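You operate a simulated robot arm through the tools that you are given. There is no shell and no other tool. Be economical: measure what you need, move in short steps, check, and stop when the job is done.

You are at the controls of a simulated robot arm. One attempt, no reset.

Task
Change the marker from red ink to blue; line the rod in its rest.
Fine: red cup back in its empty well, blue cup in the holder, clamp shut, marker up to the clamp and back.

The check looks at the end state, three seconds after you hand in, the way a careful person would. Anything else that was tipped, shoved, dropped, spilled or broken makes it a failure.

Robot
A 7-joint arm with a two-finger parallel gripper, fixed in place. Base frame: the origin is at the foot of the arm, x ahead of it, y to its left, z up; the work surface is at about z = 92. Units: cm, degrees, N and s.
Its first joint turns from -132.0 to 132.0 degrees. Payload 3.91 kg.
The TCP is the grasp point between the finger pads, 3 cm short of the fingertips. In the tool frame z runs along the fingers and y along their closing line. The gripper opens to 11 cm. The fingers are 2 cm wide and 1 cm thick; the gripper's body (4.8 by 11.2 cm) begins 5.5 cm behind the TCP.
Orientation is that of the tool frame in the base frame, as a unit quaternion [w, x, y, z]. With the fingers straight down and closing along the base's y, the tool's x points along the base's -x, its y along +y and its z along -z.

Tools
- The arm moves only by the tool drive_tool. Its argument "plan" is text: rows parted by semicolons, each of 7 numbers parted by spaces: the shift along the tool's x, y, z in units of 25 mm (1.0 is 25 mm), then the turn, a rotation vector about the tool's x, y, z in units of 8 degrees (1.0 is 8 degrees), then the finger opening in m, from 0 to 0.11. In form: dx dy dz ax ay az claw; .... A call has 1 to 20 rows; each row shifts and turns the commanded pose from where the row before left it, along the tool's axes as they then stand. A call with a number of a shift or a turn outside -1 to 1 is refused whole. A row lasts 0.2 s, in which the tool goes at most 5 cm and 8.6 degrees; a call with a longer step from one row to the next is refused whole, and so is a gripper value outside its range. A pose out of reach is approached as far as the arm can. The call stops where the force on the tool passes 50 N (or 10 N more than at its start, if that is more) or the arm is blocked; 0.2 s more then pass. The fingers move at their own pace (about 10.8 cm/s each) and stop on an object; they squeeze with about 31 N. The grip force told is the motor's: it shows also when the fingers shut on nothing. Time passes only in rows, and 0.2 s behind the last, so rows that do not move let the fingers close. The reply holds the time, the measured pose of the TCP, the force on the tool along the base axes, the opening and the grip force, in the units named above and with some noise, with the torque about the TCP (base axes, N m) and any sound that the robot's microphone picked up.
- Cameras (640 x 400 px; columns grow to the right, rows downward): "scene" is fixed at [39.98, -64.91, 154.7]; the picture's right is [0.94, -0.34, 0.00], its down [-0.13, -0.35, -0.93] and it looks along [0.32, 0.87, -0.37] (base axes); focal length 340 px, centre (320, 200). "wrist" rides on the gripper at [7.2, 1.7, -10.3] in the tool frame; the picture's right is [-0.23, 0.97, 0.00], its down [-0.76, -0.18, -0.62] and it looks along [-0.61, -0.14, 0.78] (tool axes); focal length 222 px, centre (320, 200). There is no depth. A picture from a camera that has moved, and an enlarged one, comes with that camera's place and axes in the base frame and with its lens.
- camera(camera): a new picture of that camera. The clock stands still meanwhile.
- enlarge(camera, box): a new picture of the part [left, top, right, bottom] of that camera's present view, enlarged. The clock stands still meanwhile.
- sign_off(): hands the job in; it is judged then, once.

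Go step by step. Nothing tells you positions but the pictures and the camera data: compare them with the known pose of the tool, close in by small moves and look again before you grip or let go. The budget is 120 turns and 68 pictures, counting those below and the enlarged ones. Unless the task says otherwise, let go and move clear before handing in, and close with one line.

The tools are called after "Call:" as a command line: name --argument value ..., lists and objects as JSON in quotes. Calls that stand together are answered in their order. drive_tool: Moves the arm, as the interface text tells. Its arguments: {"type":"object","properties":{"plan":{"type":"string"}},"required":["plan"]} The other tools are called the same way: camera (camera) takes a picture; enlarge (camera, box) takes an enlarged picture of a part of a camera's view; sign_off () hands the job in.

At the start:

```text
clock: 0.0
eef_pos: [68.16, 14.59, 141.9]
orientation: [0.0, -0.001, 1.0, 0.0]
contact_force: [-0.6, 0.3, -0.4]
moment: [0.05, 0.01, 0.01]
gripper_width: 11.01
grip_force: 0.1
```

scene: 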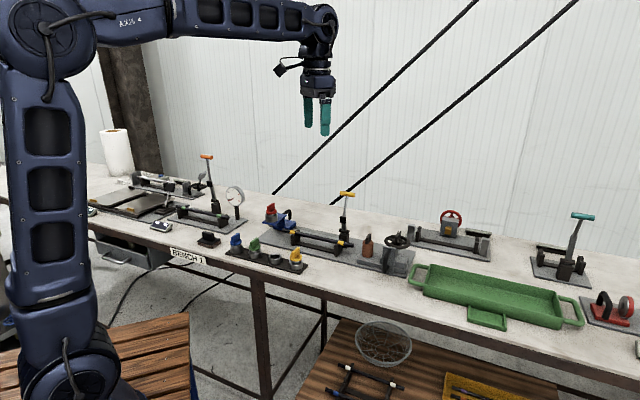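
wrist: 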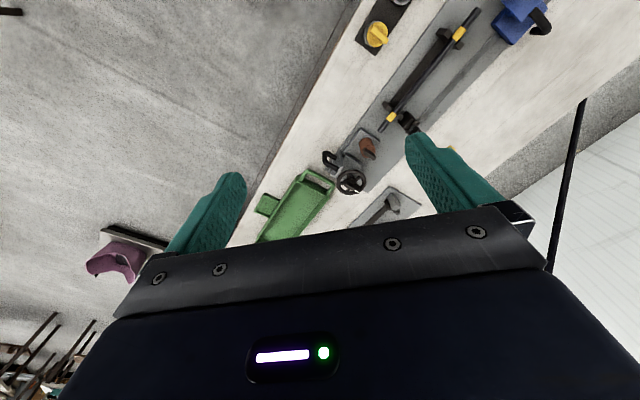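

I see a bench with several stations. I'll enlarge the middle station (cups rack, rod in rest, marker, lever clamp) to identify the parts.

Call:
enlarge --camera "scene" --box '[220, 180, 420, 305]'

Call:
enlarge --camera "scene" --box '[80, 140, 280, 265]'

Call:
enlarge --camera "scene" --box '[390, 190, 640, 346]'

```text
3.20 times, centred on (320, 242) of scene
camera zoom: at [39.98, -64.91, 154.7], right [0.94, -0.34, 0.0], down [-0.13, -0.35, -0.93], along [0.32, 0.87, -0.37], focal length 1087 px, centre (320, 64)
```

zoom: 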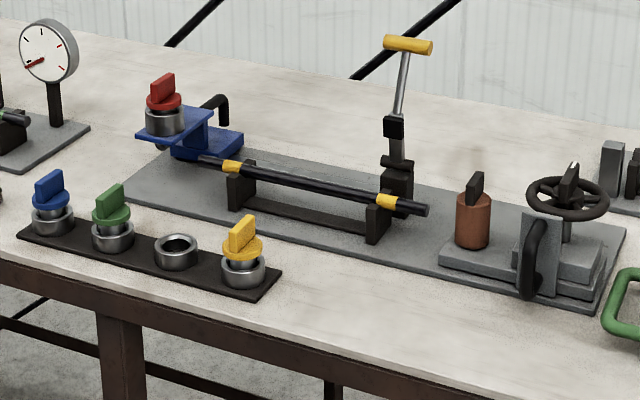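

```text
3.20 times, centred on (180, 202) of scene
camera zoom: at [39.98, -64.91, 154.7], right [0.94, -0.34, 0.0], down [-0.13, -0.35, -0.93], along [0.32, 0.87, -0.37], focal length 1087 px, centre (768, 192)
```

zoom: 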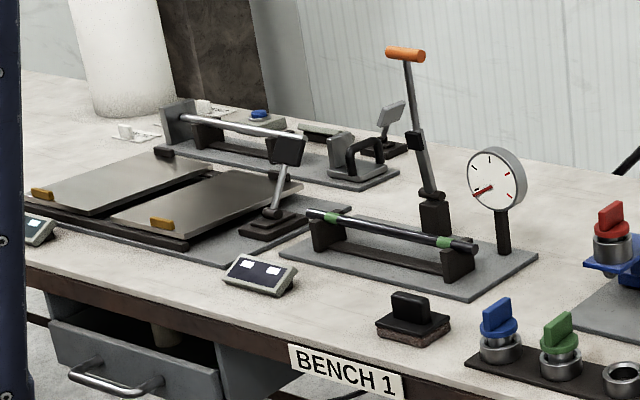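

```text
2.56 times, centred on (515, 268) of scene
camera zoom: at [39.98, -64.91, 154.7], right [0.94, -0.34, 0.0], down [-0.13, -0.35, -0.93], along [0.32, 0.87, -0.37], focal length 869 px, centre (-179, 26)
```

zoom: 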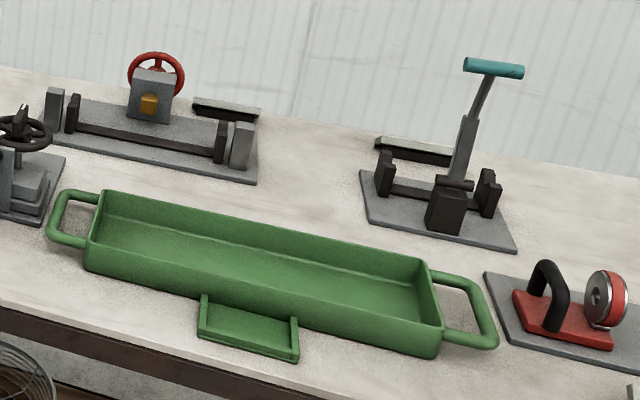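

The rack has blue, green, empty and yellow; the blue carriage holds the red cup, with a lever clamp near the rod's right end. I need finer views of the mechanism.

Call:
enlarge --camera "scene" --box '[256, 196, 320, 256]'

Call:
enlarge --camera "scene" --box '[310, 185, 420, 280]'

Call:
enlarge --camera "wrist" --box '[320, 0, 560, 200]'

```text
6.67 times, centred on (288, 226) of scene
camera zoom: at [39.98, -64.91, 154.7], right [0.94, -0.34, 0.0], down [-0.13, -0.35, -0.93], along [0.32, 0.87, -0.37], focal length 2264 px, centre (533, 27)
```

zoom: 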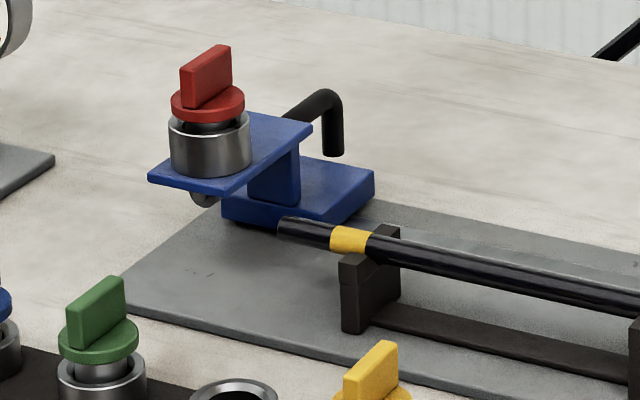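

```text
4.21 times, centred on (365, 232) of scene
camera zoom: at [39.98, -64.91, 154.7], right [0.94, -0.34, 0.0], down [-0.13, -0.35, -0.93], along [0.32, 0.87, -0.37], focal length 1430 px, centre (130, 63)
```

zoom: 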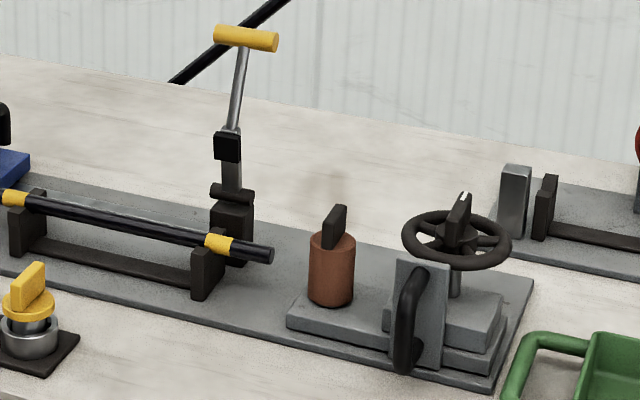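

```text
2.00 times, centred on (440, 100) of wrist
camera zoom: at [60.87, 16.36, 152.16], right [0.23, 0.97, 0.0], down [0.76, -0.18, 0.62], along [0.61, -0.14, -0.78], focal length 444 px, centre (80, 400)
```

zoom: 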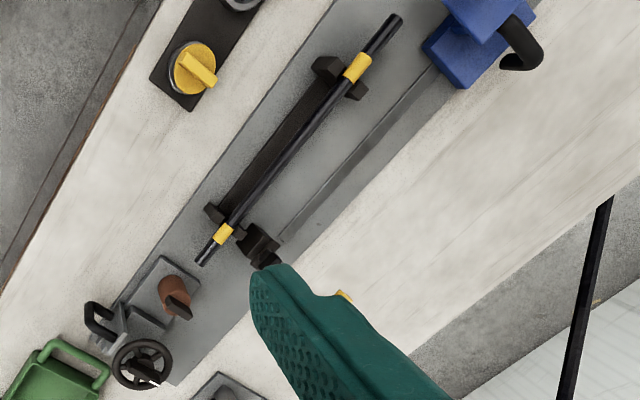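

The rod runs about along u=(0.735,−0.68), from (66,45) to (86,26), and the carriage holding red is near (62,48). I'll lift-turn the hand so its camera looks across the rack and carriage.

Call:
drive_tool --plan "1 0.56 0.8 0 0 0 0.11;1 0.56 0.8 0 0 0 0.11;1 0.56 0.8 0 0 0 0.11;1 0.56 0.8 0 0 0 0.11;1 0.56 0.8 0 0 0 0.11;1 0.56 0.8 0 0 0 0.11;1 0.56 0.8 0 0 0 0.11;1 0.56 0.8 0 0 0 0.08;0.6 0.56 0.8 0 0 0 0.05;0 0 0 0 0 -0.987 0.05;0 0 0 0 0 -0.987 0.05;0 0 0 0 0 -0.987 0.05;0 0 0 0 0 -0.987 0.05;0 0 0 0 0 -0.987 0.05;0 0 0 0 0 -0.987 0.05;0 0 0 0 0 0 0.05"

Call:
camera --camera "wrist"

```text
clock: 3.4
eef_pos: [46.64, 27.27, 123.87]
orientation: [0.0, -0.403, 0.915, 0.0]
contact_force: [-0.4, 0.3, 0.3]
moment: [0.01, -0.02, 0.01]
gripper_width: 5.01
grip_force: 0.0
```

```text
59 pictures are left
camera wrist: at [40.48, 23.05, 134.16], right [-0.56, 0.83, 0.0], down [0.65, 0.44, 0.62], along [0.51, 0.35, -0.78], focal length 222 px, centre (320, 200)
```

wrist: 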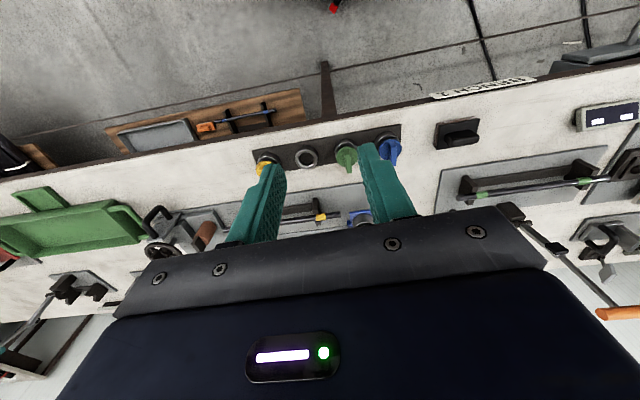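

The hand camera sees the rack in its upper half. I'll enlarge it for fin directions.

Call:
enlarge --camera "wrist" --box '[240, 110, 440, 235]'

```text
3.20 times, centred on (340, 172) of wrist
camera zoom: at [40.48, 23.05, 134.16], right [-0.56, 0.83, 0.0], down [0.65, 0.44, 0.62], along [0.51, 0.35, -0.78], focal length 711 px, centre (256, 288)
```

zoom: 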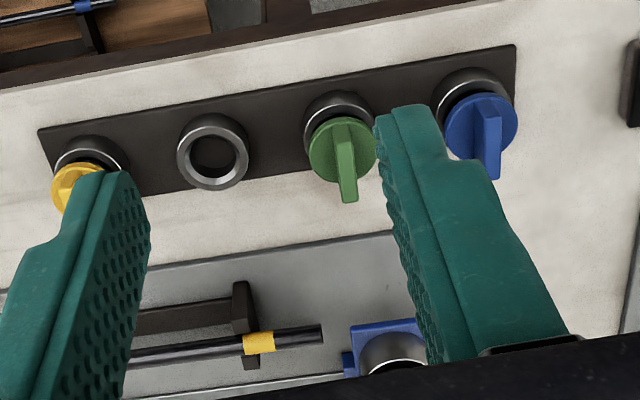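

The rack axis is −43°, matching the hand's yaw, with wells about 7.85 cm apart and the empty one at (58.7,32.4). Next I go above the red cup for a closer look.

Call:
drive_tool --plan "-1 0.1 0.1 0 0 0 0.05;-1 0.1 0.1 0 0 0 0.05;-1 0.1 0.1 0 0 0 0.05;-1 0.1 0.1 0 0 0 0.05;-1 0.1 0.1 0 0 0 0.05;-1 0.1 0.1 0 0 0 0.05;-1 0.1 0.1 0 0 0 0.05;-1 0.1 0.1 0 0 0 0.05;-1 0.1 0.1 0 0 0 0.05;-1 0.1 0.1 0 0 0 0.05;-0.54 0.1 0.1 0 0 0 0.05;0 0 0 0 0 0 0.05"

Call:
camera --camera "wrist"

Call:
enlarge --camera "wrist" --box '[220, 20, 420, 220]'

```text
clock: 6.0
eef_pos: [62.61, 48.47, 121.05]
orientation: [0.001, -0.402, 0.916, 0.0]
contact_force: [-0.4, 0.0, -0.6]
moment: [0.02, -0.01, -0.04]
gripper_width: 5.01
grip_force: 0.1
```

```text
57 pictures are left
camera wrist: at [56.3, 44.29, 131.39], right [-0.56, 0.83, 0.0], down [0.65, 0.44, 0.62], along [0.52, 0.35, -0.78], focal length 222 px, centre (320, 200)
```

wrist: 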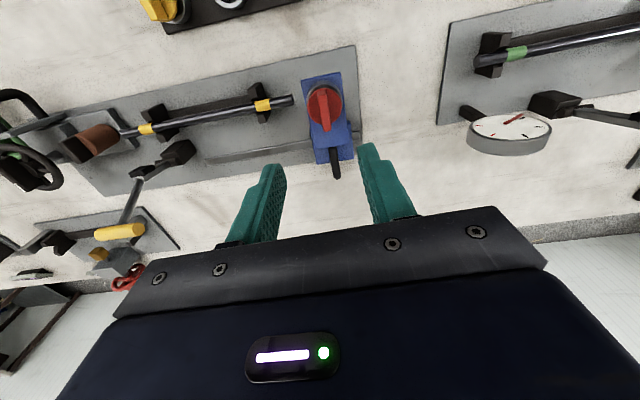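

```text
2.00 times, centred on (320, 120) of wrist
camera zoom: at [56.3, 44.29, 131.39], right [-0.56, 0.83, 0.0], down [0.65, 0.44, 0.62], along [0.52, 0.35, -0.78], focal length 444 px, centre (320, 360)
```

zoom: 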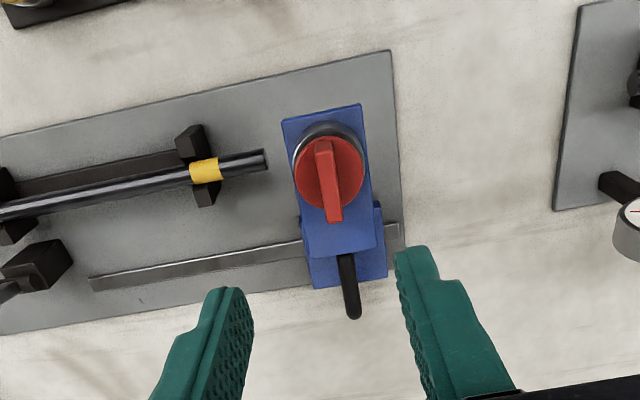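

Red sits at about (62.2,48.7) with its fin along v, so the fingers close across it. I descend to just above the fin and look again.

Call:
drive_tool --plan "0 0.17 0.9 0 0 0 0.04;0 0 0.9 0 0 0 0.04;0 0 0.9 0 0 0 0.04;0 0 0.6 0 0 0 0.04;0 0 0 0 0 0 0.04"

Call:
enlarge --camera "wrist" --box '[220, 60, 420, 260]'

Call:
enlarge --camera "scene" --box '[240, 170, 320, 240]'

```text
clock: 7.2
eef_pos: [62.3, 48.86, 112.83]
orientation: [0.0, -0.402, 0.916, 0.0]
contact_force: [-0.3, 0.1, 0.6]
moment: [0.04, 0.03, 0.02]
gripper_width: 4.01
grip_force: 0.0
```

```text
2.00 times, centred on (320, 160) of wrist
camera zoom: at [56.02, 44.64, 123.17], right [-0.56, 0.83, 0.0], down [0.65, 0.44, 0.62], along [0.52, 0.35, -0.78], focal length 444 px, centre (320, 280)
```

zoom: 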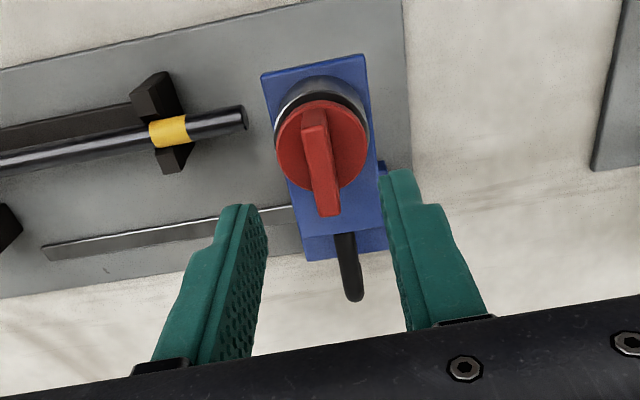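

```text
5.71 times, centred on (280, 205) of scene
camera zoom: at [39.98, -64.91, 154.7], right [0.94, -0.34, 0.0], down [-0.13, -0.35, -0.93], along [0.32, 0.87, -0.37], focal length 1940 px, centre (549, 171)
```

zoom: 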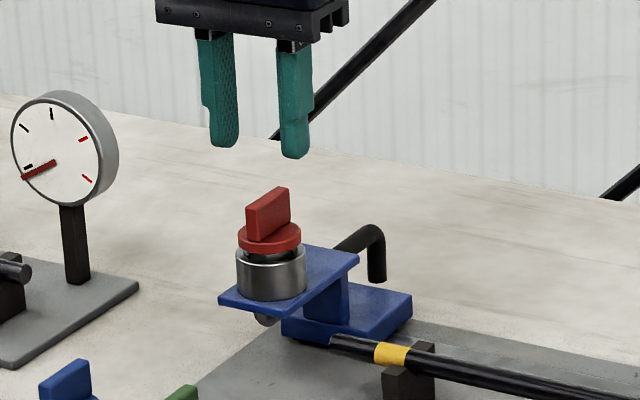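

The fin is centred between the fingers; its top is near z=107.5 and the disc near 104.6. I descend to TCP 108.3 and close.

Call:
drive_tool --plan "0 0 0.6 0 0 0 0.04;0 0 0.6 0 0 0 0.04;0 0 0.6 0 0 0 0.04;0 0 0 0 0 0 0.03;0 0 0 0 0 0 0.0;0 0 0 0 0 0 0.0;0 0 0 0 0 0 0.0"

Call:
enlarge --camera "wrist" --box '[220, 60, 420, 260]'

```text
clock: 8.8
eef_pos: [62.15, 48.86, 108.32]
orientation: [0.0, -0.402, 0.916, 0.0]
contact_force: [0.1, -0.2, -0.6]
moment: [-0.01, 0.0, -0.02]
gripper_width: 0.9
grip_force: 31.7
```

```text
2.00 times, centred on (320, 160) of wrist
camera zoom: at [55.98, 44.68, 118.64], right [-0.56, 0.83, 0.0], down [0.65, 0.44, 0.62], along [0.51, 0.35, -0.78], focal length 444 px, centre (320, 280)
```

zoom: 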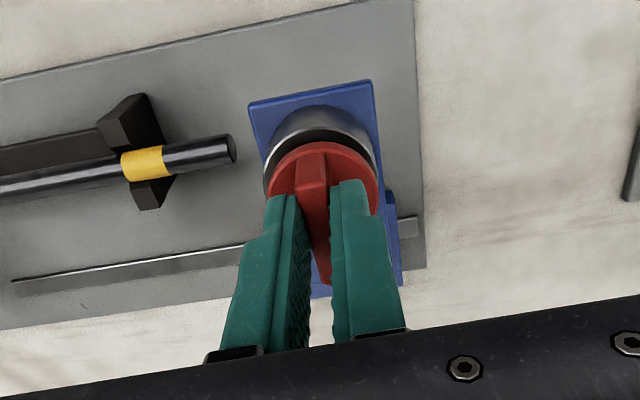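

The fin is gripped at 0.9 cm. I lift gently, watching the force in case the cup is locked.

Call:
drive_tool --plan "0 0 -0.2 0 0 0 0;0 0 -0.3 0 0 0 0;0 0 -0.4 0 0 0 0"

Call:
enlarge --camera "scene" --box '[240, 170, 320, 240]'

```text
clock: 9.6
eef_pos: [62.13, 48.78, 110.66]
orientation: [0.0, -0.402, 0.916, -0.001]
contact_force: [-0.5, -0.3, -0.6]
moment: [0.02, 0.0, -0.03]
gripper_width: 0.9
grip_force: 30.8
```

```text
5.71 times, centred on (280, 205) of scene
camera zoom: at [39.98, -64.91, 154.7], right [0.94, -0.34, 0.0], down [-0.13, -0.35, -0.93], along [0.32, 0.87, -0.37], focal length 1940 px, centre (549, 171)
```

zoom: 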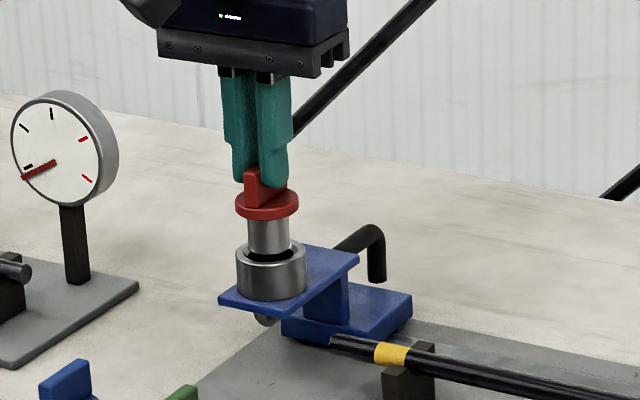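

Red came out freely. I raise it and carry it over to the empty well.

Call:
drive_tool --plan "0 0 -1 0 0 0 0;0 0 -1 0 0 0 0;0.9 -0.55 0 0 0 0 0;0.9 -0.55 0 0 0 0 0;0.9 -0.55 0 0 0 0 0;0.9 -0.55 0 0 0 0 0;0.9 -0.55 0 0 0 0 0;0.9 -0.55 0 0 0 0 0;0.33 -0.16 0.5 0 0 0 0;0 0 0.6 0 0 0 0;0 0 0.6 0 0 0 0;0 0 0 0 0 0 0"

Call:
enlarge --camera "wrist" --box '[220, 40, 420, 240]'

Call:
enlarge --camera "scene" --box '[220, 200, 320, 275]'

```text
clock: 12.2
eef_pos: [58.95, 32.32, 111.34]
orientation: [0.0, -0.402, 0.916, -0.001]
contact_force: [0.8, 0.1, -0.6]
moment: [0.01, 0.0, -0.01]
gripper_width: 0.93
grip_force: 30.9
```

```text
2.00 times, centred on (320, 140) of wrist
camera zoom: at [52.67, 28.2, 121.66], right [-0.56, 0.83, 0.0], down [0.65, 0.44, 0.62], along [0.52, 0.35, -0.78], focal length 444 px, centre (320, 320)
```

zoom: 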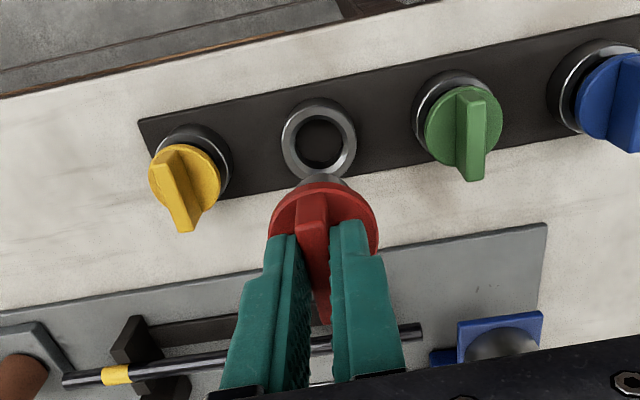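

```text
5.33 times, centred on (270, 238) of scene
camera zoom: at [39.98, -64.91, 154.7], right [0.94, -0.34, 0.0], down [-0.13, -0.35, -0.93], along [0.32, 0.87, -0.37], focal length 1811 px, centre (587, 0)
```

zoom: 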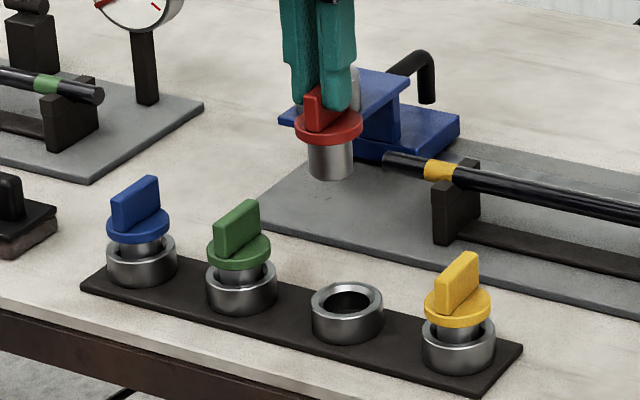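

The ring top centre is about (59.3,32.7,95). I correct about 0.5 cm along v, descend partway, and look.

Call:
drive_tool --plan "-0.2 -0.07 0.6 0 0 0 0;0 0 0.7 0 0 0 0;0 0 0.6 0 0 0 0;0 0 0.5 0 0 0 0;0 0 0 0 0 0 0"

Call:
enlarge --camera "wrist" --box '[240, 80, 400, 240]'

Call:
enlarge --camera "scene" --box '[250, 215, 310, 275]'

```text
clock: 13.4
eef_pos: [59.3, 32.71, 105.27]
orientation: [0.0, -0.402, 0.916, 0.0]
contact_force: [0.5, 0.5, 0.2]
moment: [0.04, -0.01, -0.02]
gripper_width: 0.9
grip_force: 31.0
```

```text
2.50 times, centred on (320, 160) of wrist
camera zoom: at [53.11, 28.48, 115.68], right [-0.56, 0.83, 0.0], down [0.65, 0.44, 0.62], along [0.51, 0.35, -0.78], focal length 555 px, centre (320, 300)
```

zoom: 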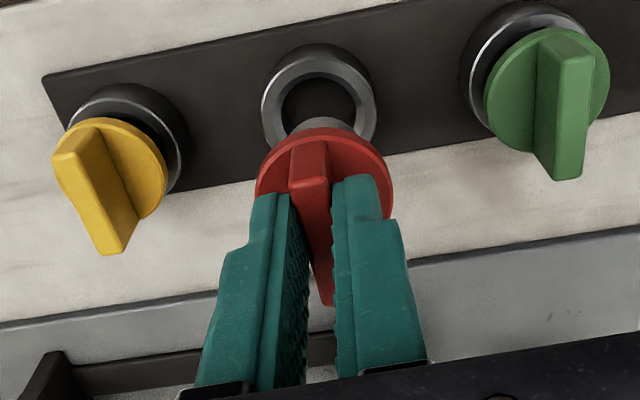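

```text
6.67 times, centred on (280, 245) of scene
camera zoom: at [39.98, -64.91, 154.7], right [0.94, -0.34, 0.0], down [-0.13, -0.35, -0.93], along [0.32, 0.87, -0.37], focal length 2264 px, centre (587, -100)
```

zoom: 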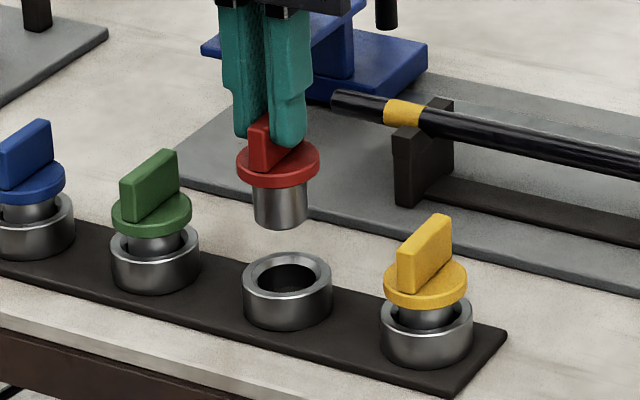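

Lateral offset remains about 0.15 cm along u. I correct that and lower slowly into the well.

Call:
drive_tool --plan "0 -0.06 0.4 0 0 0 0;0 0 0.4 0 0 0 0;0 0 0.3 0 0 0 0;0 0 0.2 0 0 0 0;0 0 0 0 0 0 0"

Call:
enlarge --camera "wrist" --box '[240, 80, 400, 240]'

Call:
enlarge --camera "scene" --box '[250, 215, 310, 275]'

```text
clock: 14.6
eef_pos: [59.43, 32.54, 102.19]
orientation: [0.0, -0.402, 0.916, 0.0]
contact_force: [1.1, 0.4, -1.0]
moment: [0.02, 0.02, -0.03]
gripper_width: 0.89
grip_force: 30.9
```

```text
2.50 times, centred on (320, 160) of wrist
camera zoom: at [53.27, 28.29, 112.4], right [-0.56, 0.83, 0.0], down [0.65, 0.44, 0.62], along [0.52, 0.35, -0.78], focal length 555 px, centre (320, 300)
```

zoom: 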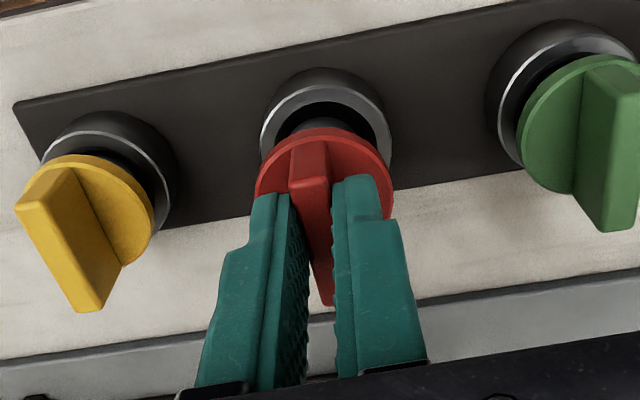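

```text
6.67 times, centred on (280, 245) of scene
camera zoom: at [39.98, -64.91, 154.7], right [0.94, -0.34, 0.0], down [-0.13, -0.35, -0.93], along [0.32, 0.87, -0.37], focal length 2264 px, centre (587, -100)
```

zoom: 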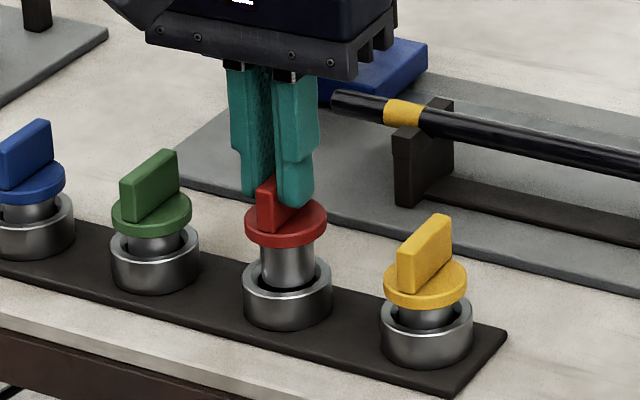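

The cup's foot is entering the ring centrally. I continue down in small steps.

Call:
drive_tool --plan "0 0 0.2 0 0 0 0;0 0 0.2 0 0 0 0;0 0 0.2 0 0 0 0;0 0 0 0 0 0 0"

Call:
enlarge --camera "scene" --box '[250, 215, 310, 275]'

```text
clock: 15.6
eef_pos: [59.52, 32.67, 100.76]
orientation: [0.0, -0.402, 0.916, 0.0]
contact_force: [-0.9, -2.3, 16.1]
moment: [-0.11, 0.04, -0.06]
gripper_width: 0.92
grip_force: 30.8
```

```text
6.67 times, centred on (280, 245) of scene
camera zoom: at [39.98, -64.91, 154.7], right [0.94, -0.34, 0.0], down [-0.13, -0.35, -0.93], along [0.32, 0.87, -0.37], focal length 2264 px, centre (587, -100)
```

zoom: 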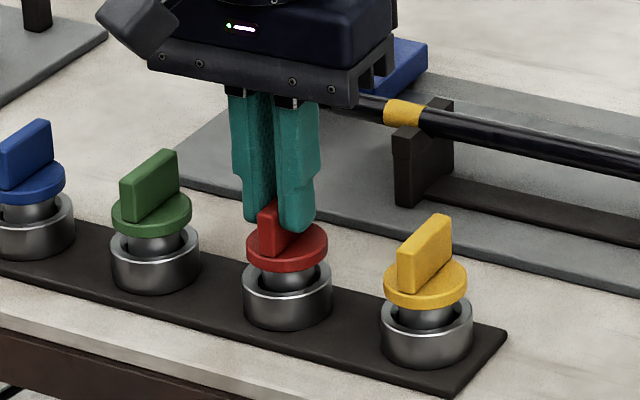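

Red is seated level with its neighbours (16 N contact). I release and rise, then shift two wells over to blue.

Call:
drive_tool --plan "0 0 -0.06 0 0 0 0;0 0 0 0 0 0 0.02;0 0 0 0 0 0 0.04;0 0 0 0 0 0 0.04;0 0 -0.5 0 0 0 0.04;0 0 -1 0 0 0 0.04;0 0 -1 0 0 0 0.04;0 0 -1 0 0 0 0.04;0 0.9 -0.2 0 0 0 0.04;0 0.9 0 0 0 0 0.04;0 0.9 0 0 0 0 0.04;0 0.9 0 0 0 0 0.04;0 0.9 0 0 0 0 0.04;0 0.9 0 0 0 0 0.04;0 0.88 0 0 0 0 0.04;0 0 0 0 0 0 0.04"

Call:
enlarge --camera "wrist" --box '[220, 40, 420, 240]'

Call:
enlarge --camera "scene" --box '[210, 200, 310, 275]'

```text
clock: 19.0
eef_pos: [47.87, 43.19, 109.98]
orientation: [-0.001, -0.402, 0.916, -0.001]
contact_force: [-0.4, -0.3, -0.1]
moment: [-0.03, -0.04, -0.04]
gripper_width: 4.0
grip_force: 0.2
```

```text
2.00 times, centred on (320, 140) of wrist
camera zoom: at [41.6, 39.03, 120.26], right [-0.56, 0.83, 0.0], down [0.65, 0.44, 0.62], along [0.51, 0.35, -0.78], focal length 444 px, centre (320, 320)
```

zoom: 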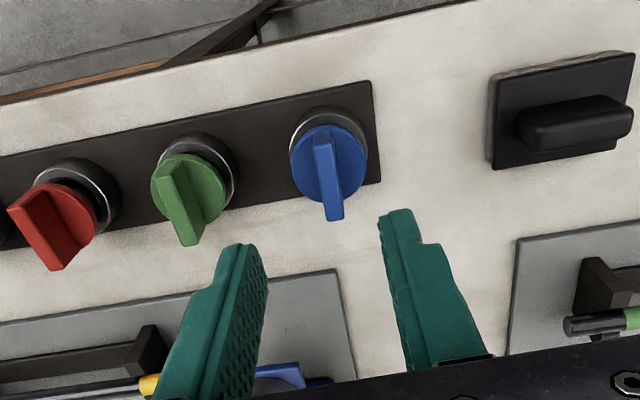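

```text
5.33 times, centred on (260, 238) of scene
camera zoom: at [39.98, -64.91, 154.7], right [0.94, -0.34, 0.0], down [-0.13, -0.35, -0.93], along [0.32, 0.87, -0.37], focal length 1811 px, centre (640, 0)
```

zoom: 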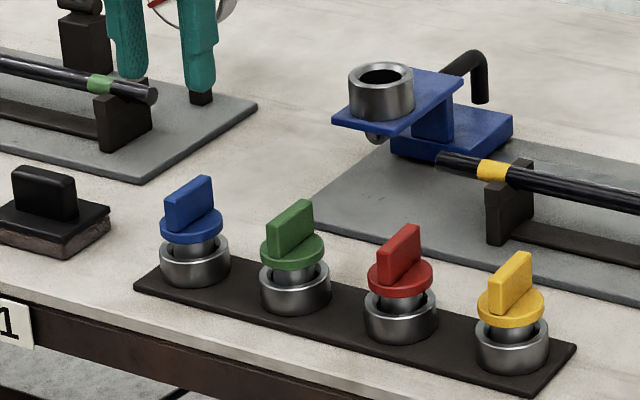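

Red stands well in its well. Blue is about 0.55 cm toward v and 0.4 cm toward −u of the tool; I correct, descend and look.

Call:
drive_tool --plan "-0.23 0.16 0.7 0 0 0 0.04;0 0 0.7 0 0 0 0.04;0 0 0.7 0 0 0 0.04;0 0 0.6 0 0 0 0.04;0 0 0 0 0 0 0.04"

Call:
enlarge --camera "wrist" --box '[220, 60, 420, 260]'

```text
clock: 20.2
eef_pos: [48.0, 43.85, 103.3]
orientation: [0.0, -0.403, 0.915, 0.0]
contact_force: [0.0, 0.3, 0.6]
moment: [-0.01, -0.01, 0.01]
gripper_width: 4.01
grip_force: 0.1
```

```text
2.00 times, centred on (320, 160) of wrist
camera zoom: at [41.75, 39.68, 113.53], right [-0.56, 0.83, 0.0], down [0.65, 0.44, 0.62], along [0.52, 0.35, -0.78], focal length 444 px, centre (320, 280)
```

zoom: 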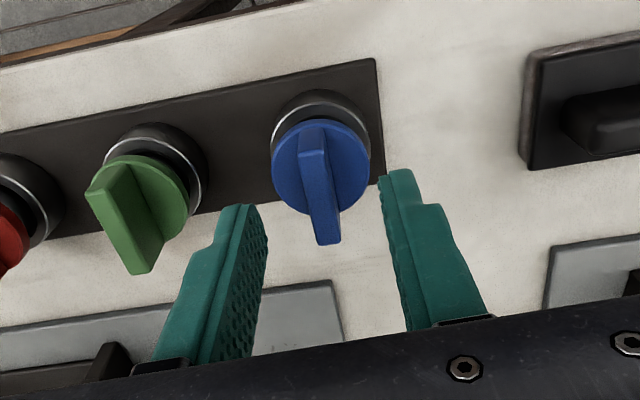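

Blue is centred between the fingers. I descend to TCP about 100.9, close, and lift a little.

Call:
drive_tool --plan "0 0 0.5 0 0 0 0.04;0 0 0.44 0 0 0 0.04;0 0 0 0 0 0 0.02;0 0 0 0 0 0 0;0 0 0 0 0 0 0;0 0 0 0 0 0 0"

Call:
enlarge --camera "wrist" --box '[220, 60, 420, 260]'

```text
clock: 21.6
eef_pos: [47.98, 43.93, 100.79]
orientation: [-0.001, -0.402, 0.916, 0.0]
contact_force: [-0.3, 0.3, 0.0]
moment: [-0.02, 0.02, -0.01]
gripper_width: 0.88
grip_force: 31.1
```

```text
2.00 times, centred on (320, 160) of wrist
camera zoom: at [41.76, 39.7, 111.2], right [-0.56, 0.83, 0.0], down [0.65, 0.44, 0.62], along [0.52, 0.35, -0.78], focal length 444 px, centre (320, 280)
```

zoom: 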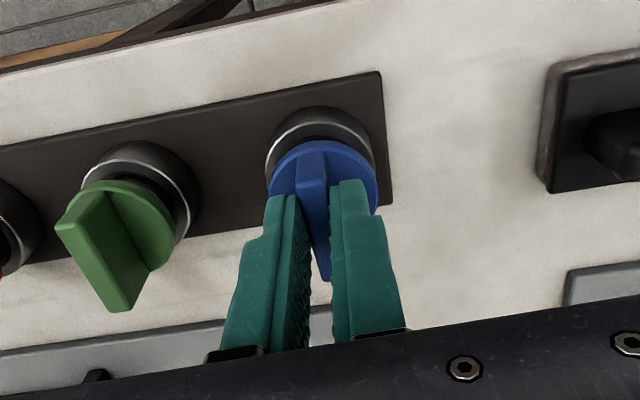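

Blue is gripped. I lift it clear and carry it over the holder.

Call:
drive_tool --plan "0 0 -0.3 0 0 0 0;0 0 -0.8 0 0 0 0;0 0 -1 0 0 0 0;0 0 -1 0 0 0 0;0 0 -1 0 0 0 0;0 0 -1 0 0 0 0;0 0 -1 0 0 0 0;-0.88 -0.47 0 0 0 0 0;-0.88 -0.47 0 0 0 0 0;-0.88 -0.47 0 0 0 0 0;-0.88 -0.47 0 0 0 0 0;-0.88 -0.47 0 0 0 0 0;-0.88 -0.47 0 0 0 0 0;0 0 0.4 0 0 0 0;0 0 0 0 0 0 0"

Call:
enlarge --camera "wrist" --box '[240, 80, 400, 240]'

Call:
enlarge --camera "scene" --box '[250, 170, 310, 230]'

```text
clock: 24.8
eef_pos: [62.13, 49.0, 115.06]
orientation: [-0.001, -0.402, 0.916, 0.0]
contact_force: [0.0, -0.2, -0.5]
moment: [0.03, 0.0, 0.01]
gripper_width: 0.91
grip_force: 30.5
```

```text
2.50 times, centred on (320, 160) of wrist
camera zoom: at [55.94, 44.66, 125.42], right [-0.56, 0.83, 0.0], down [0.65, 0.44, 0.62], along [0.52, 0.35, -0.78], focal length 555 px, centre (320, 300)
```

zoom: 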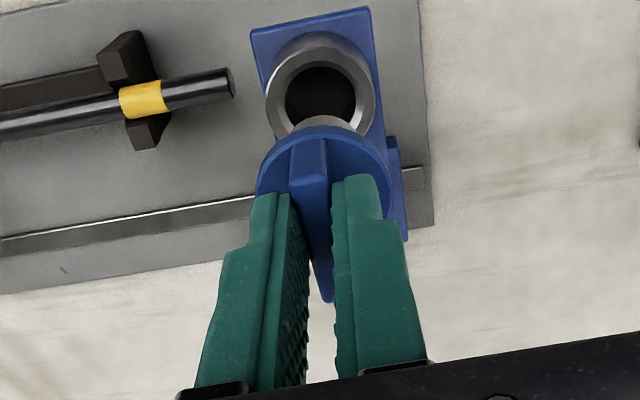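

```text
6.67 times, centred on (280, 200) of scene
camera zoom: at [39.98, -64.91, 154.7], right [0.94, -0.34, 0.0], down [-0.13, -0.35, -0.93], along [0.32, 0.87, -0.37], focal length 2264 px, centre (587, 200)
```

zoom: 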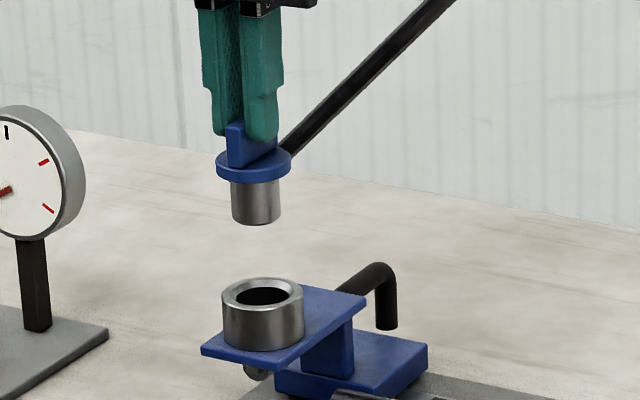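

Blue hangs above the holder, in the pose red was lifted from within about 1 mm. I lower it to the ring and look.

Call:
drive_tool --plan "0.05 -0.03 0.6 0 0 0 0;0 0 0.6 0 0 0 0;0 0 0.6 0 0 0 0;0 0 0.2 0 0 0 0;0 0 0 0 0 0 0"

Call:
enlarge --camera "scene" --box '[250, 170, 310, 230]'

```text
clock: 26.0
eef_pos: [62.15, 48.61, 110.24]
orientation: [0.0, -0.402, 0.916, 0.0]
contact_force: [-0.3, -0.4, -0.4]
moment: [-0.03, 0.0, -0.01]
gripper_width: 0.89
grip_force: 30.7
```

```text
6.67 times, centred on (280, 200) of scene
camera zoom: at [39.98, -64.91, 154.7], right [0.94, -0.34, 0.0], down [-0.13, -0.35, -0.93], along [0.32, 0.87, -0.37], focal length 2264 px, centre (587, 200)
```

zoom: 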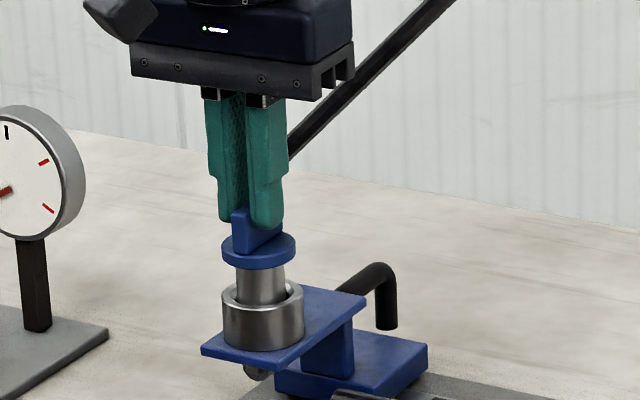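

Blue is at the rim, perhaps a millimetre off. I nudge it and lower in small steps until it seats.

Call:
drive_tool --plan "-0.05 -0.05 0.15 0 0 0 0;0 0 0.2 0 0 0 0;0 0 0.2 0 0 0 0;0 0 0.2 0 0 0 0;0 0 0 0 0 0 0"

Call:
enlarge --camera "scene" --box '[250, 170, 310, 230]'

```text
clock: 27.2
eef_pos: [62.35, 48.63, 108.42]
orientation: [0.0, -0.402, 0.915, 0.001]
contact_force: [-1.0, -2.3, 22.2]
moment: [-0.11, 0.05, -0.01]
gripper_width: 0.92
grip_force: 30.7
```

```text
6.67 times, centred on (280, 200) of scene
camera zoom: at [39.98, -64.91, 154.7], right [0.94, -0.34, 0.0], down [-0.13, -0.35, -0.93], along [0.32, 0.87, -0.37], focal length 2264 px, centre (587, 200)
```

zoom: 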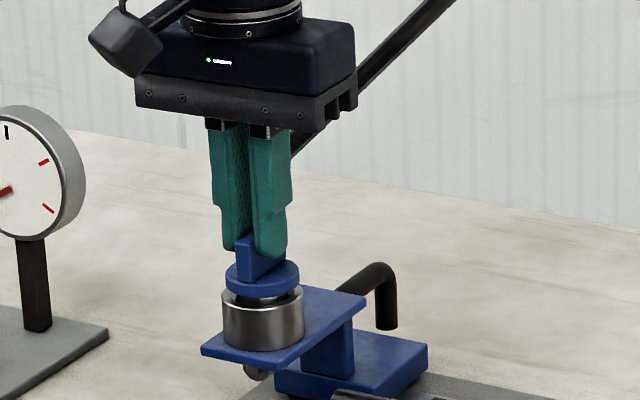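

Blue is seated at the same height red was. I release, rise well clear, and go over to view the clamp.

Call:
drive_tool --plan "0 0 -0.06 0 0 0 0;0 0 0 0 0 0 0.02;0 0 0 0 0 0 0.04;0 0 0 0 0 0 0.04;0 0 -0.5 0 0 0 0.04;0 0 -1 0 0 0 0.04;0 0 -1 0 0 0 0.04;0 0 -1 0 0 0 0.04;0 0 -1 0 0 0 0.04;0 0 -1 0 0 0 0.04;0 0 -1 0 0 0 0.04"

Call:
drive_tool --plan "0 -1 0 0 0 0 0.04;0 -1 0 0 0 0 0.04;0 -1 0 0 0 0 0.04;0 -1 0 0 0 0 0.04;0 -1 0 0 0 0 0.04;0 -1 0 0 0 0 0.04;0 -1 0 0 0 0 0.04;0 -1 0 0 0 0 0.04;0 -1 0 0 0 0 0.04;0 -1 0 0 0 0 0.04;0 -0.6 0 0 0 0 0.04;0 0 0 0 0 0 0.04"

Call:
camera --camera "wrist"

Call:
camera --camera "scene"

```text
clock: 29.6
eef_pos: [62.2, 48.79, 124.64]
orientation: [0.0, -0.402, 0.916, 0.0]
contact_force: [-0.2, 0.8, 0.4]
moment: [-0.02, -0.01, 0.03]
gripper_width: 4.01
grip_force: 0.1
```

```text
clock: 32.2
eef_pos: [81.76, 30.78, 124.63]
orientation: [0.0, -0.402, 0.916, 0.0]
contact_force: [0.6, -0.6, 0.4]
moment: [-0.03, 0.01, 0.0]
gripper_width: 4.0
grip_force: 0.1
```

```text
36 pictures are left
camera wrist: at [75.58, 26.57, 134.96], right [-0.56, 0.83, 0.0], down [0.65, 0.44, 0.62], along [0.51, 0.35, -0.78], focal length 222 px, centre (320, 200)
```

wrist: 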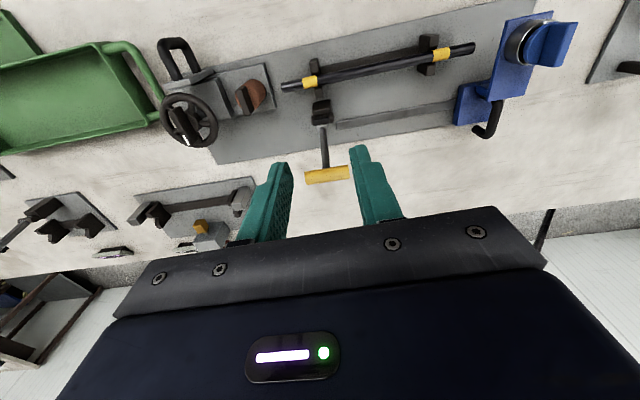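

```text
35 pictures are left
```

scene: 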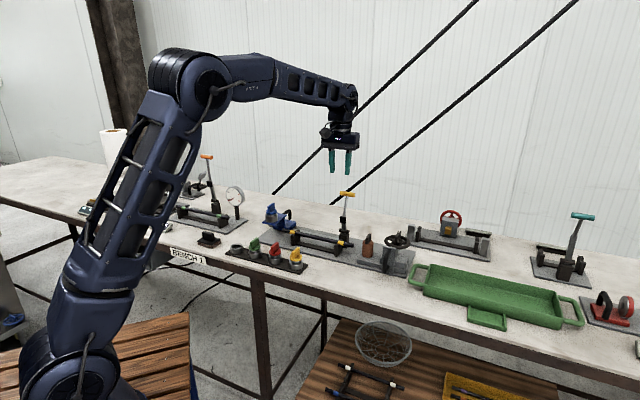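

Call:
enlarge --camera "wrist" --box '[250, 30, 390, 200]'

Call:
enlarge --camera "scene" --box '[315, 185, 375, 260]'

```text
2.35 times, centred on (320, 115) of wrist
camera zoom: at [75.58, 26.57, 134.96], right [-0.56, 0.83, 0.0], down [0.65, 0.44, 0.62], along [0.51, 0.35, -0.78], focal length 523 px, centre (320, 400)
```

zoom: 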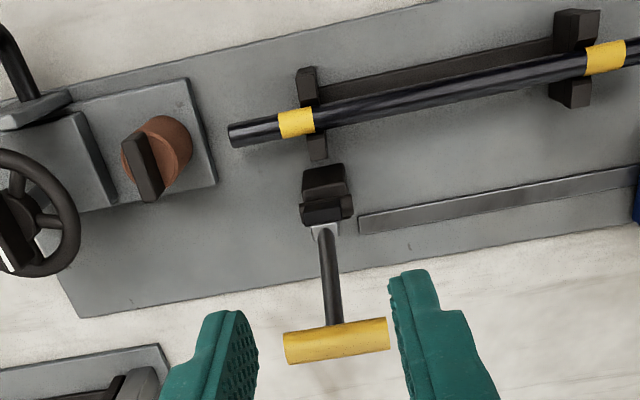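

```text
5.33 times, centred on (345, 222) of scene
camera zoom: at [39.98, -64.91, 154.7], right [0.94, -0.34, 0.0], down [-0.13, -0.35, -0.93], along [0.32, 0.87, -0.37], focal length 1811 px, centre (187, 80)
```

zoom: 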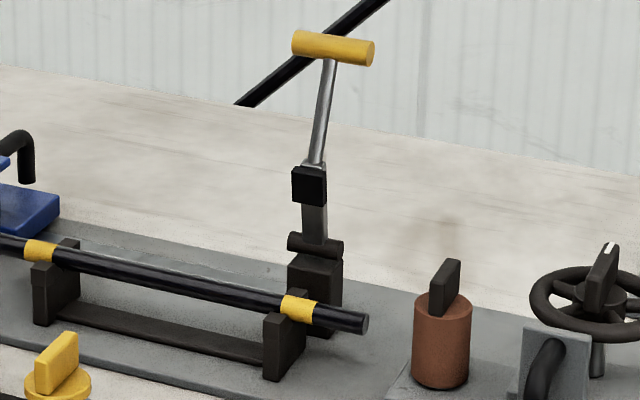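

The lever (yellow T at about (86.5,34.9,113), pivot about (85.1,33.6,99.8)) leans back and open; shutting it swings toward −v onto the rod. I'll grip the T end-to-end along u, so it can pivot between the pads; first I move above it.

Call:
drive_tool --plan "-0.8 -0.09 0 0 0 0 0.07;-0.8 -0.09 0 0 0 0 0.08;-0.9 -0.1 0 0 0 0 0.08;0 0 0.8 0 0 0 0.08;0 0 0.8 0 0 0 0.08;0 0 0.5 0 0 0 0.08;0 0 0 0 0 0 0.08"

Call:
enlarge --camera "wrist" --box '[220, 60, 420, 260]'

Call:
enlarge --camera "scene" --box '[310, 160, 390, 260]'

```text
clock: 33.8
eef_pos: [86.59, 34.96, 119.39]
orientation: [0.0, -0.401, 0.916, 0.0]
contact_force: [0.2, -0.7, 0.3]
moment: [-0.03, 0.02, 0.02]
gripper_width: 8.0
grip_force: 0.1
```

```text
2.00 times, centred on (320, 160) of wrist
camera zoom: at [80.34, 30.67, 129.67], right [-0.56, 0.83, 0.0], down [0.65, 0.44, 0.62], along [0.52, 0.35, -0.78], focal length 444 px, centre (320, 280)
```

zoom: 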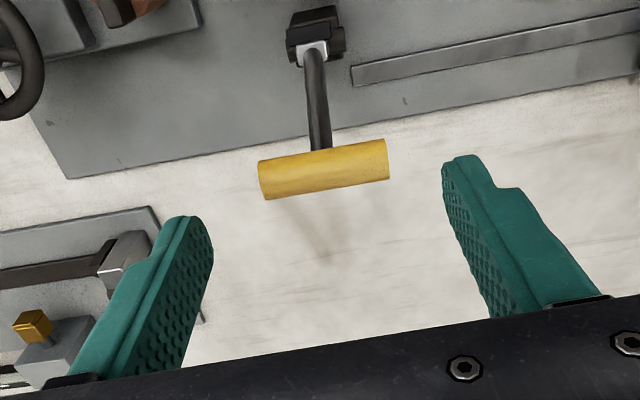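

```text
4.00 times, centred on (350, 210) of scene
camera zoom: at [39.98, -64.91, 154.7], right [0.94, -0.34, 0.0], down [-0.13, -0.35, -0.93], along [0.32, 0.87, -0.37], focal length 1358 px, centre (200, 160)
```

zoom: 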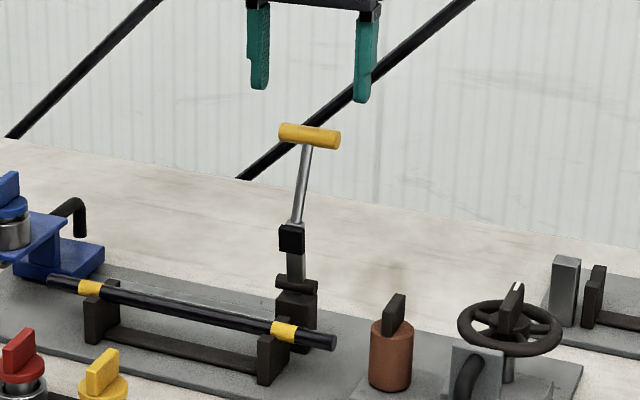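

T centre confirmed at (86.5,35.0,113.2). I descend and close on its ends.

Call:
drive_tool --plan "0 -0.04 0.8 0 0 0 0.08;0 0 0.8 0 0 0 0.08;0 0 0.6 0 0 0 0.08;0 0 0 0 0 0 0.065;0 0 0 0 0 0 0.055;0 0 0 0 0 0 0.04;0 0 0 0 0 0 0.04"

Call:
enlarge --camera "wrist" --box '[220, 60, 420, 260]'

Call:
enlarge --camera "scene" --box '[310, 160, 390, 260]'

```text
clock: 35.4
eef_pos: [86.54, 34.84, 113.99]
orientation: [0.001, -0.403, 0.915, 0.0]
contact_force: [-9.6, 15.5, 8.4]
moment: [0.64, 0.02, 0.37]
gripper_width: 6.82
grip_force: 45.3
```

```text
2.00 times, centred on (320, 160) of wrist
camera zoom: at [80.3, 30.67, 124.26], right [-0.56, 0.83, 0.0], down [0.65, 0.44, 0.62], along [0.51, 0.35, -0.78], focal length 444 px, centre (320, 280)
```

zoom: 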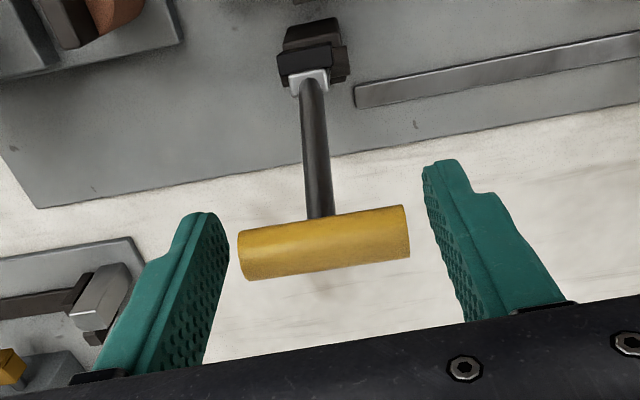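

```text
4.00 times, centred on (350, 210) of scene
camera zoom: at [39.98, -64.91, 154.7], right [0.94, -0.34, 0.0], down [-0.13, -0.35, -0.93], along [0.32, 0.87, -0.37], focal length 1358 px, centre (200, 160)
```

zoom: 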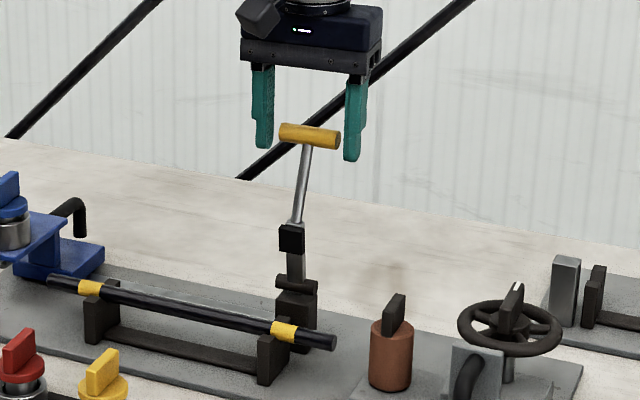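

The fingers stopped at 6.8 cm with 45 N grip, though the pictures show small gaps at the T's ends, so its solid shape may be larger than drawn. I'll try the first bit of the arc slowly and check that the lever follows.

Call:
drive_tool --plan "0.376 0 -0.04 0 0 0 0.04;0.376 0 -0.012 0 0 0 0.04;0.376 0 0.012 0 0 0 0.04;0.376 0 0.04 0 0 0 0.04;0 0 0 0 0 0 0.04"

Call:
enlarge --camera "scene" --box '[310, 160, 390, 260]'

```text
clock: 36.6
eef_pos: [83.89, 32.21, 113.92]
orientation: [0.001, -0.403, 0.915, 0.001]
contact_force: [-27.4, 33.0, 9.5]
moment: [1.19, 0.18, 0.42]
gripper_width: 6.78
grip_force: 44.1
```

```text
4.00 times, centred on (350, 210) of scene
camera zoom: at [39.98, -64.91, 154.7], right [0.94, -0.34, 0.0], down [-0.13, -0.35, -0.93], along [0.32, 0.87, -0.37], focal length 1358 px, centre (200, 160)
```

zoom: 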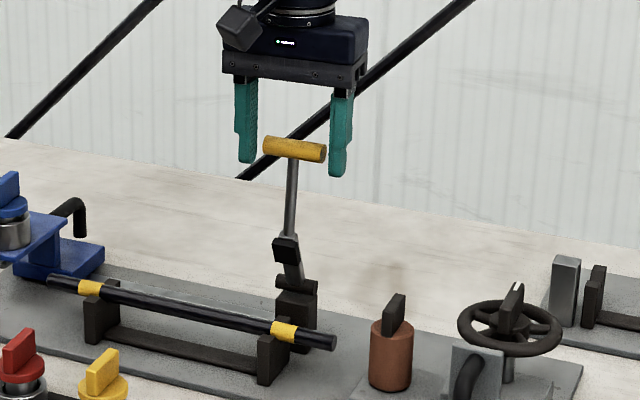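

The lever follows, but there's a sideways load of about 42 N along −u. I ease the tool that way.

Call:
drive_tool --plan "0 0.06 0 0 0 0 0.04;0 0.06 0 0 0 0 0.04;0 0 0 0 0 0 0.04"

```text
clock: 37.4
eef_pos: [83.82, 32.16, 113.97]
orientation: [0.001, -0.401, 0.916, -0.002]
contact_force: [-17.4, 16.6, 11.2]
moment: [0.18, -0.06, 0.55]
gripper_width: 6.8
grip_force: 44.6
```

Easing works, so I ease a bit more and continue the arc.

Call:
drive_tool --plan "0 0.08 -0.04 0 0 0 0.04;0 0.06 0 0 0 0 0.04;0.37 0 0.06 0 0 0 0.04;0.366 0 0.08 0 0 0 0.04;0.36 0 0.12 0 0 0 0.04;0.35 0 0.14 0 0 0 0.04;0 0 0 0 0 0 0.04"

Call:
enlarge --camera "scene" --box '[300, 170, 380, 270]'

```text
clock: 39.0
eef_pos: [81.24, 29.47, 113.03]
orientation: [0.0, -0.401, 0.916, 0.0]
contact_force: [20.8, -19.2, 12.6]
moment: [0.12, -1.11, -0.1]
gripper_width: 6.83
grip_force: 45.4
```

```text
4.00 times, centred on (340, 220) of scene
camera zoom: at [39.98, -64.91, 154.7], right [0.94, -0.34, 0.0], down [-0.13, -0.35, -0.93], along [0.32, 0.87, -0.37], focal length 1358 px, centre (240, 120)
```

zoom: 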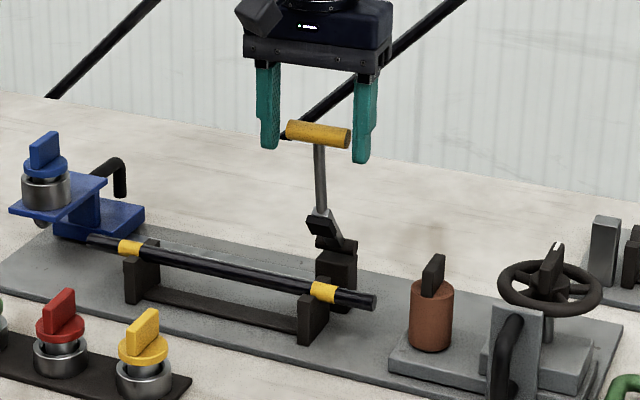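

The lever is following; side load reversed, so I shift back a little and continue the arc.

Call:
drive_tool --plan "0.33 -0.06 0.15 0 0 0 0.04;0.33 -0.06 0.17 0 0 0 0.04;0.31 0 0.2 0 0 0 0.04;0.3 0 0.22 0 0 0 0.04;0.27 0 0.25 0 0 0 0.04;0.27 0 0.26 0 0 0 0.04;0 0 0 0 0 0 0.04"

Call:
enlarge --camera "scene" --box '[300, 170, 380, 270]'

```text
clock: 40.6
eef_pos: [78.11, 26.31, 109.94]
orientation: [-0.002, -0.403, 0.915, 0.0]
contact_force: [-18.8, 14.9, 12.1]
moment: [1.05, -0.16, 0.38]
gripper_width: 6.79
grip_force: 45.1
```

```text
4.00 times, centred on (340, 220) of scene
camera zoom: at [39.98, -64.91, 154.7], right [0.94, -0.34, 0.0], down [-0.13, -0.35, -0.93], along [0.32, 0.87, -0.37], focal length 1358 px, centre (240, 120)
```

zoom: 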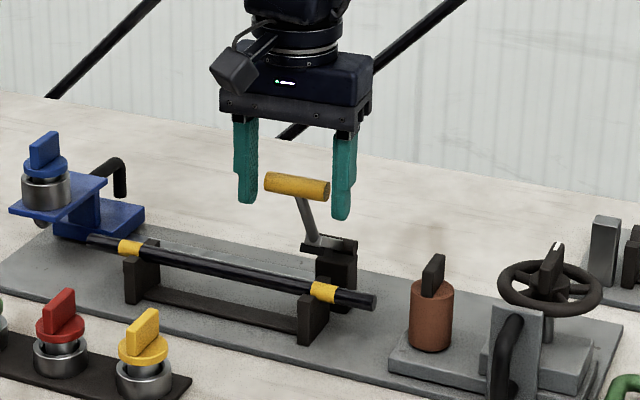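

The lever is at about −48° and still moving freely. I continue in smaller steps, expecting the pad to meet the rod.

Call:
drive_tool --plan "0.23 0.06 0.28 0 0 0 0.04;0.23 0 0.3 0 0 0 0.04;0.2 0 0.31 0 0 0 0.04;0.18 0 0.32 0 0 0 0.04;0 0 0 0 0 0 0.04"

Call:
enlarge --camera "scene" --box '[300, 180, 380, 280]'

```text
clock: 41.8
eef_pos: [76.53, 24.94, 106.85]
orientation: [-0.001, -0.403, 0.915, -0.001]
contact_force: [-35.7, 16.7, 10.6]
moment: [0.54, 0.19, 0.54]
gripper_width: 6.8
grip_force: 44.9
```

```text
4.00 times, centred on (340, 230) of scene
camera zoom: at [39.98, -64.91, 154.7], right [0.94, -0.34, 0.0], down [-0.13, -0.35, -0.93], along [0.32, 0.87, -0.37], focal length 1358 px, centre (240, 80)
```

zoom: 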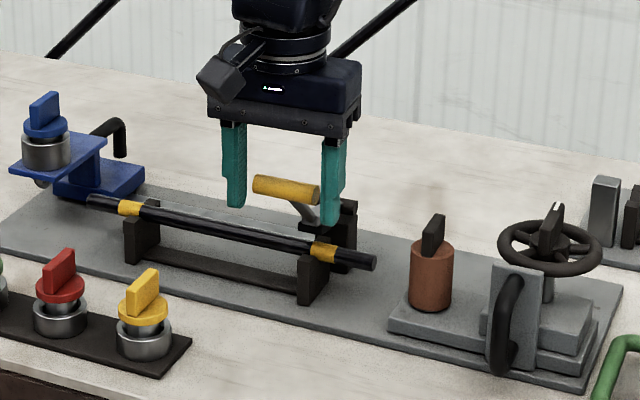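

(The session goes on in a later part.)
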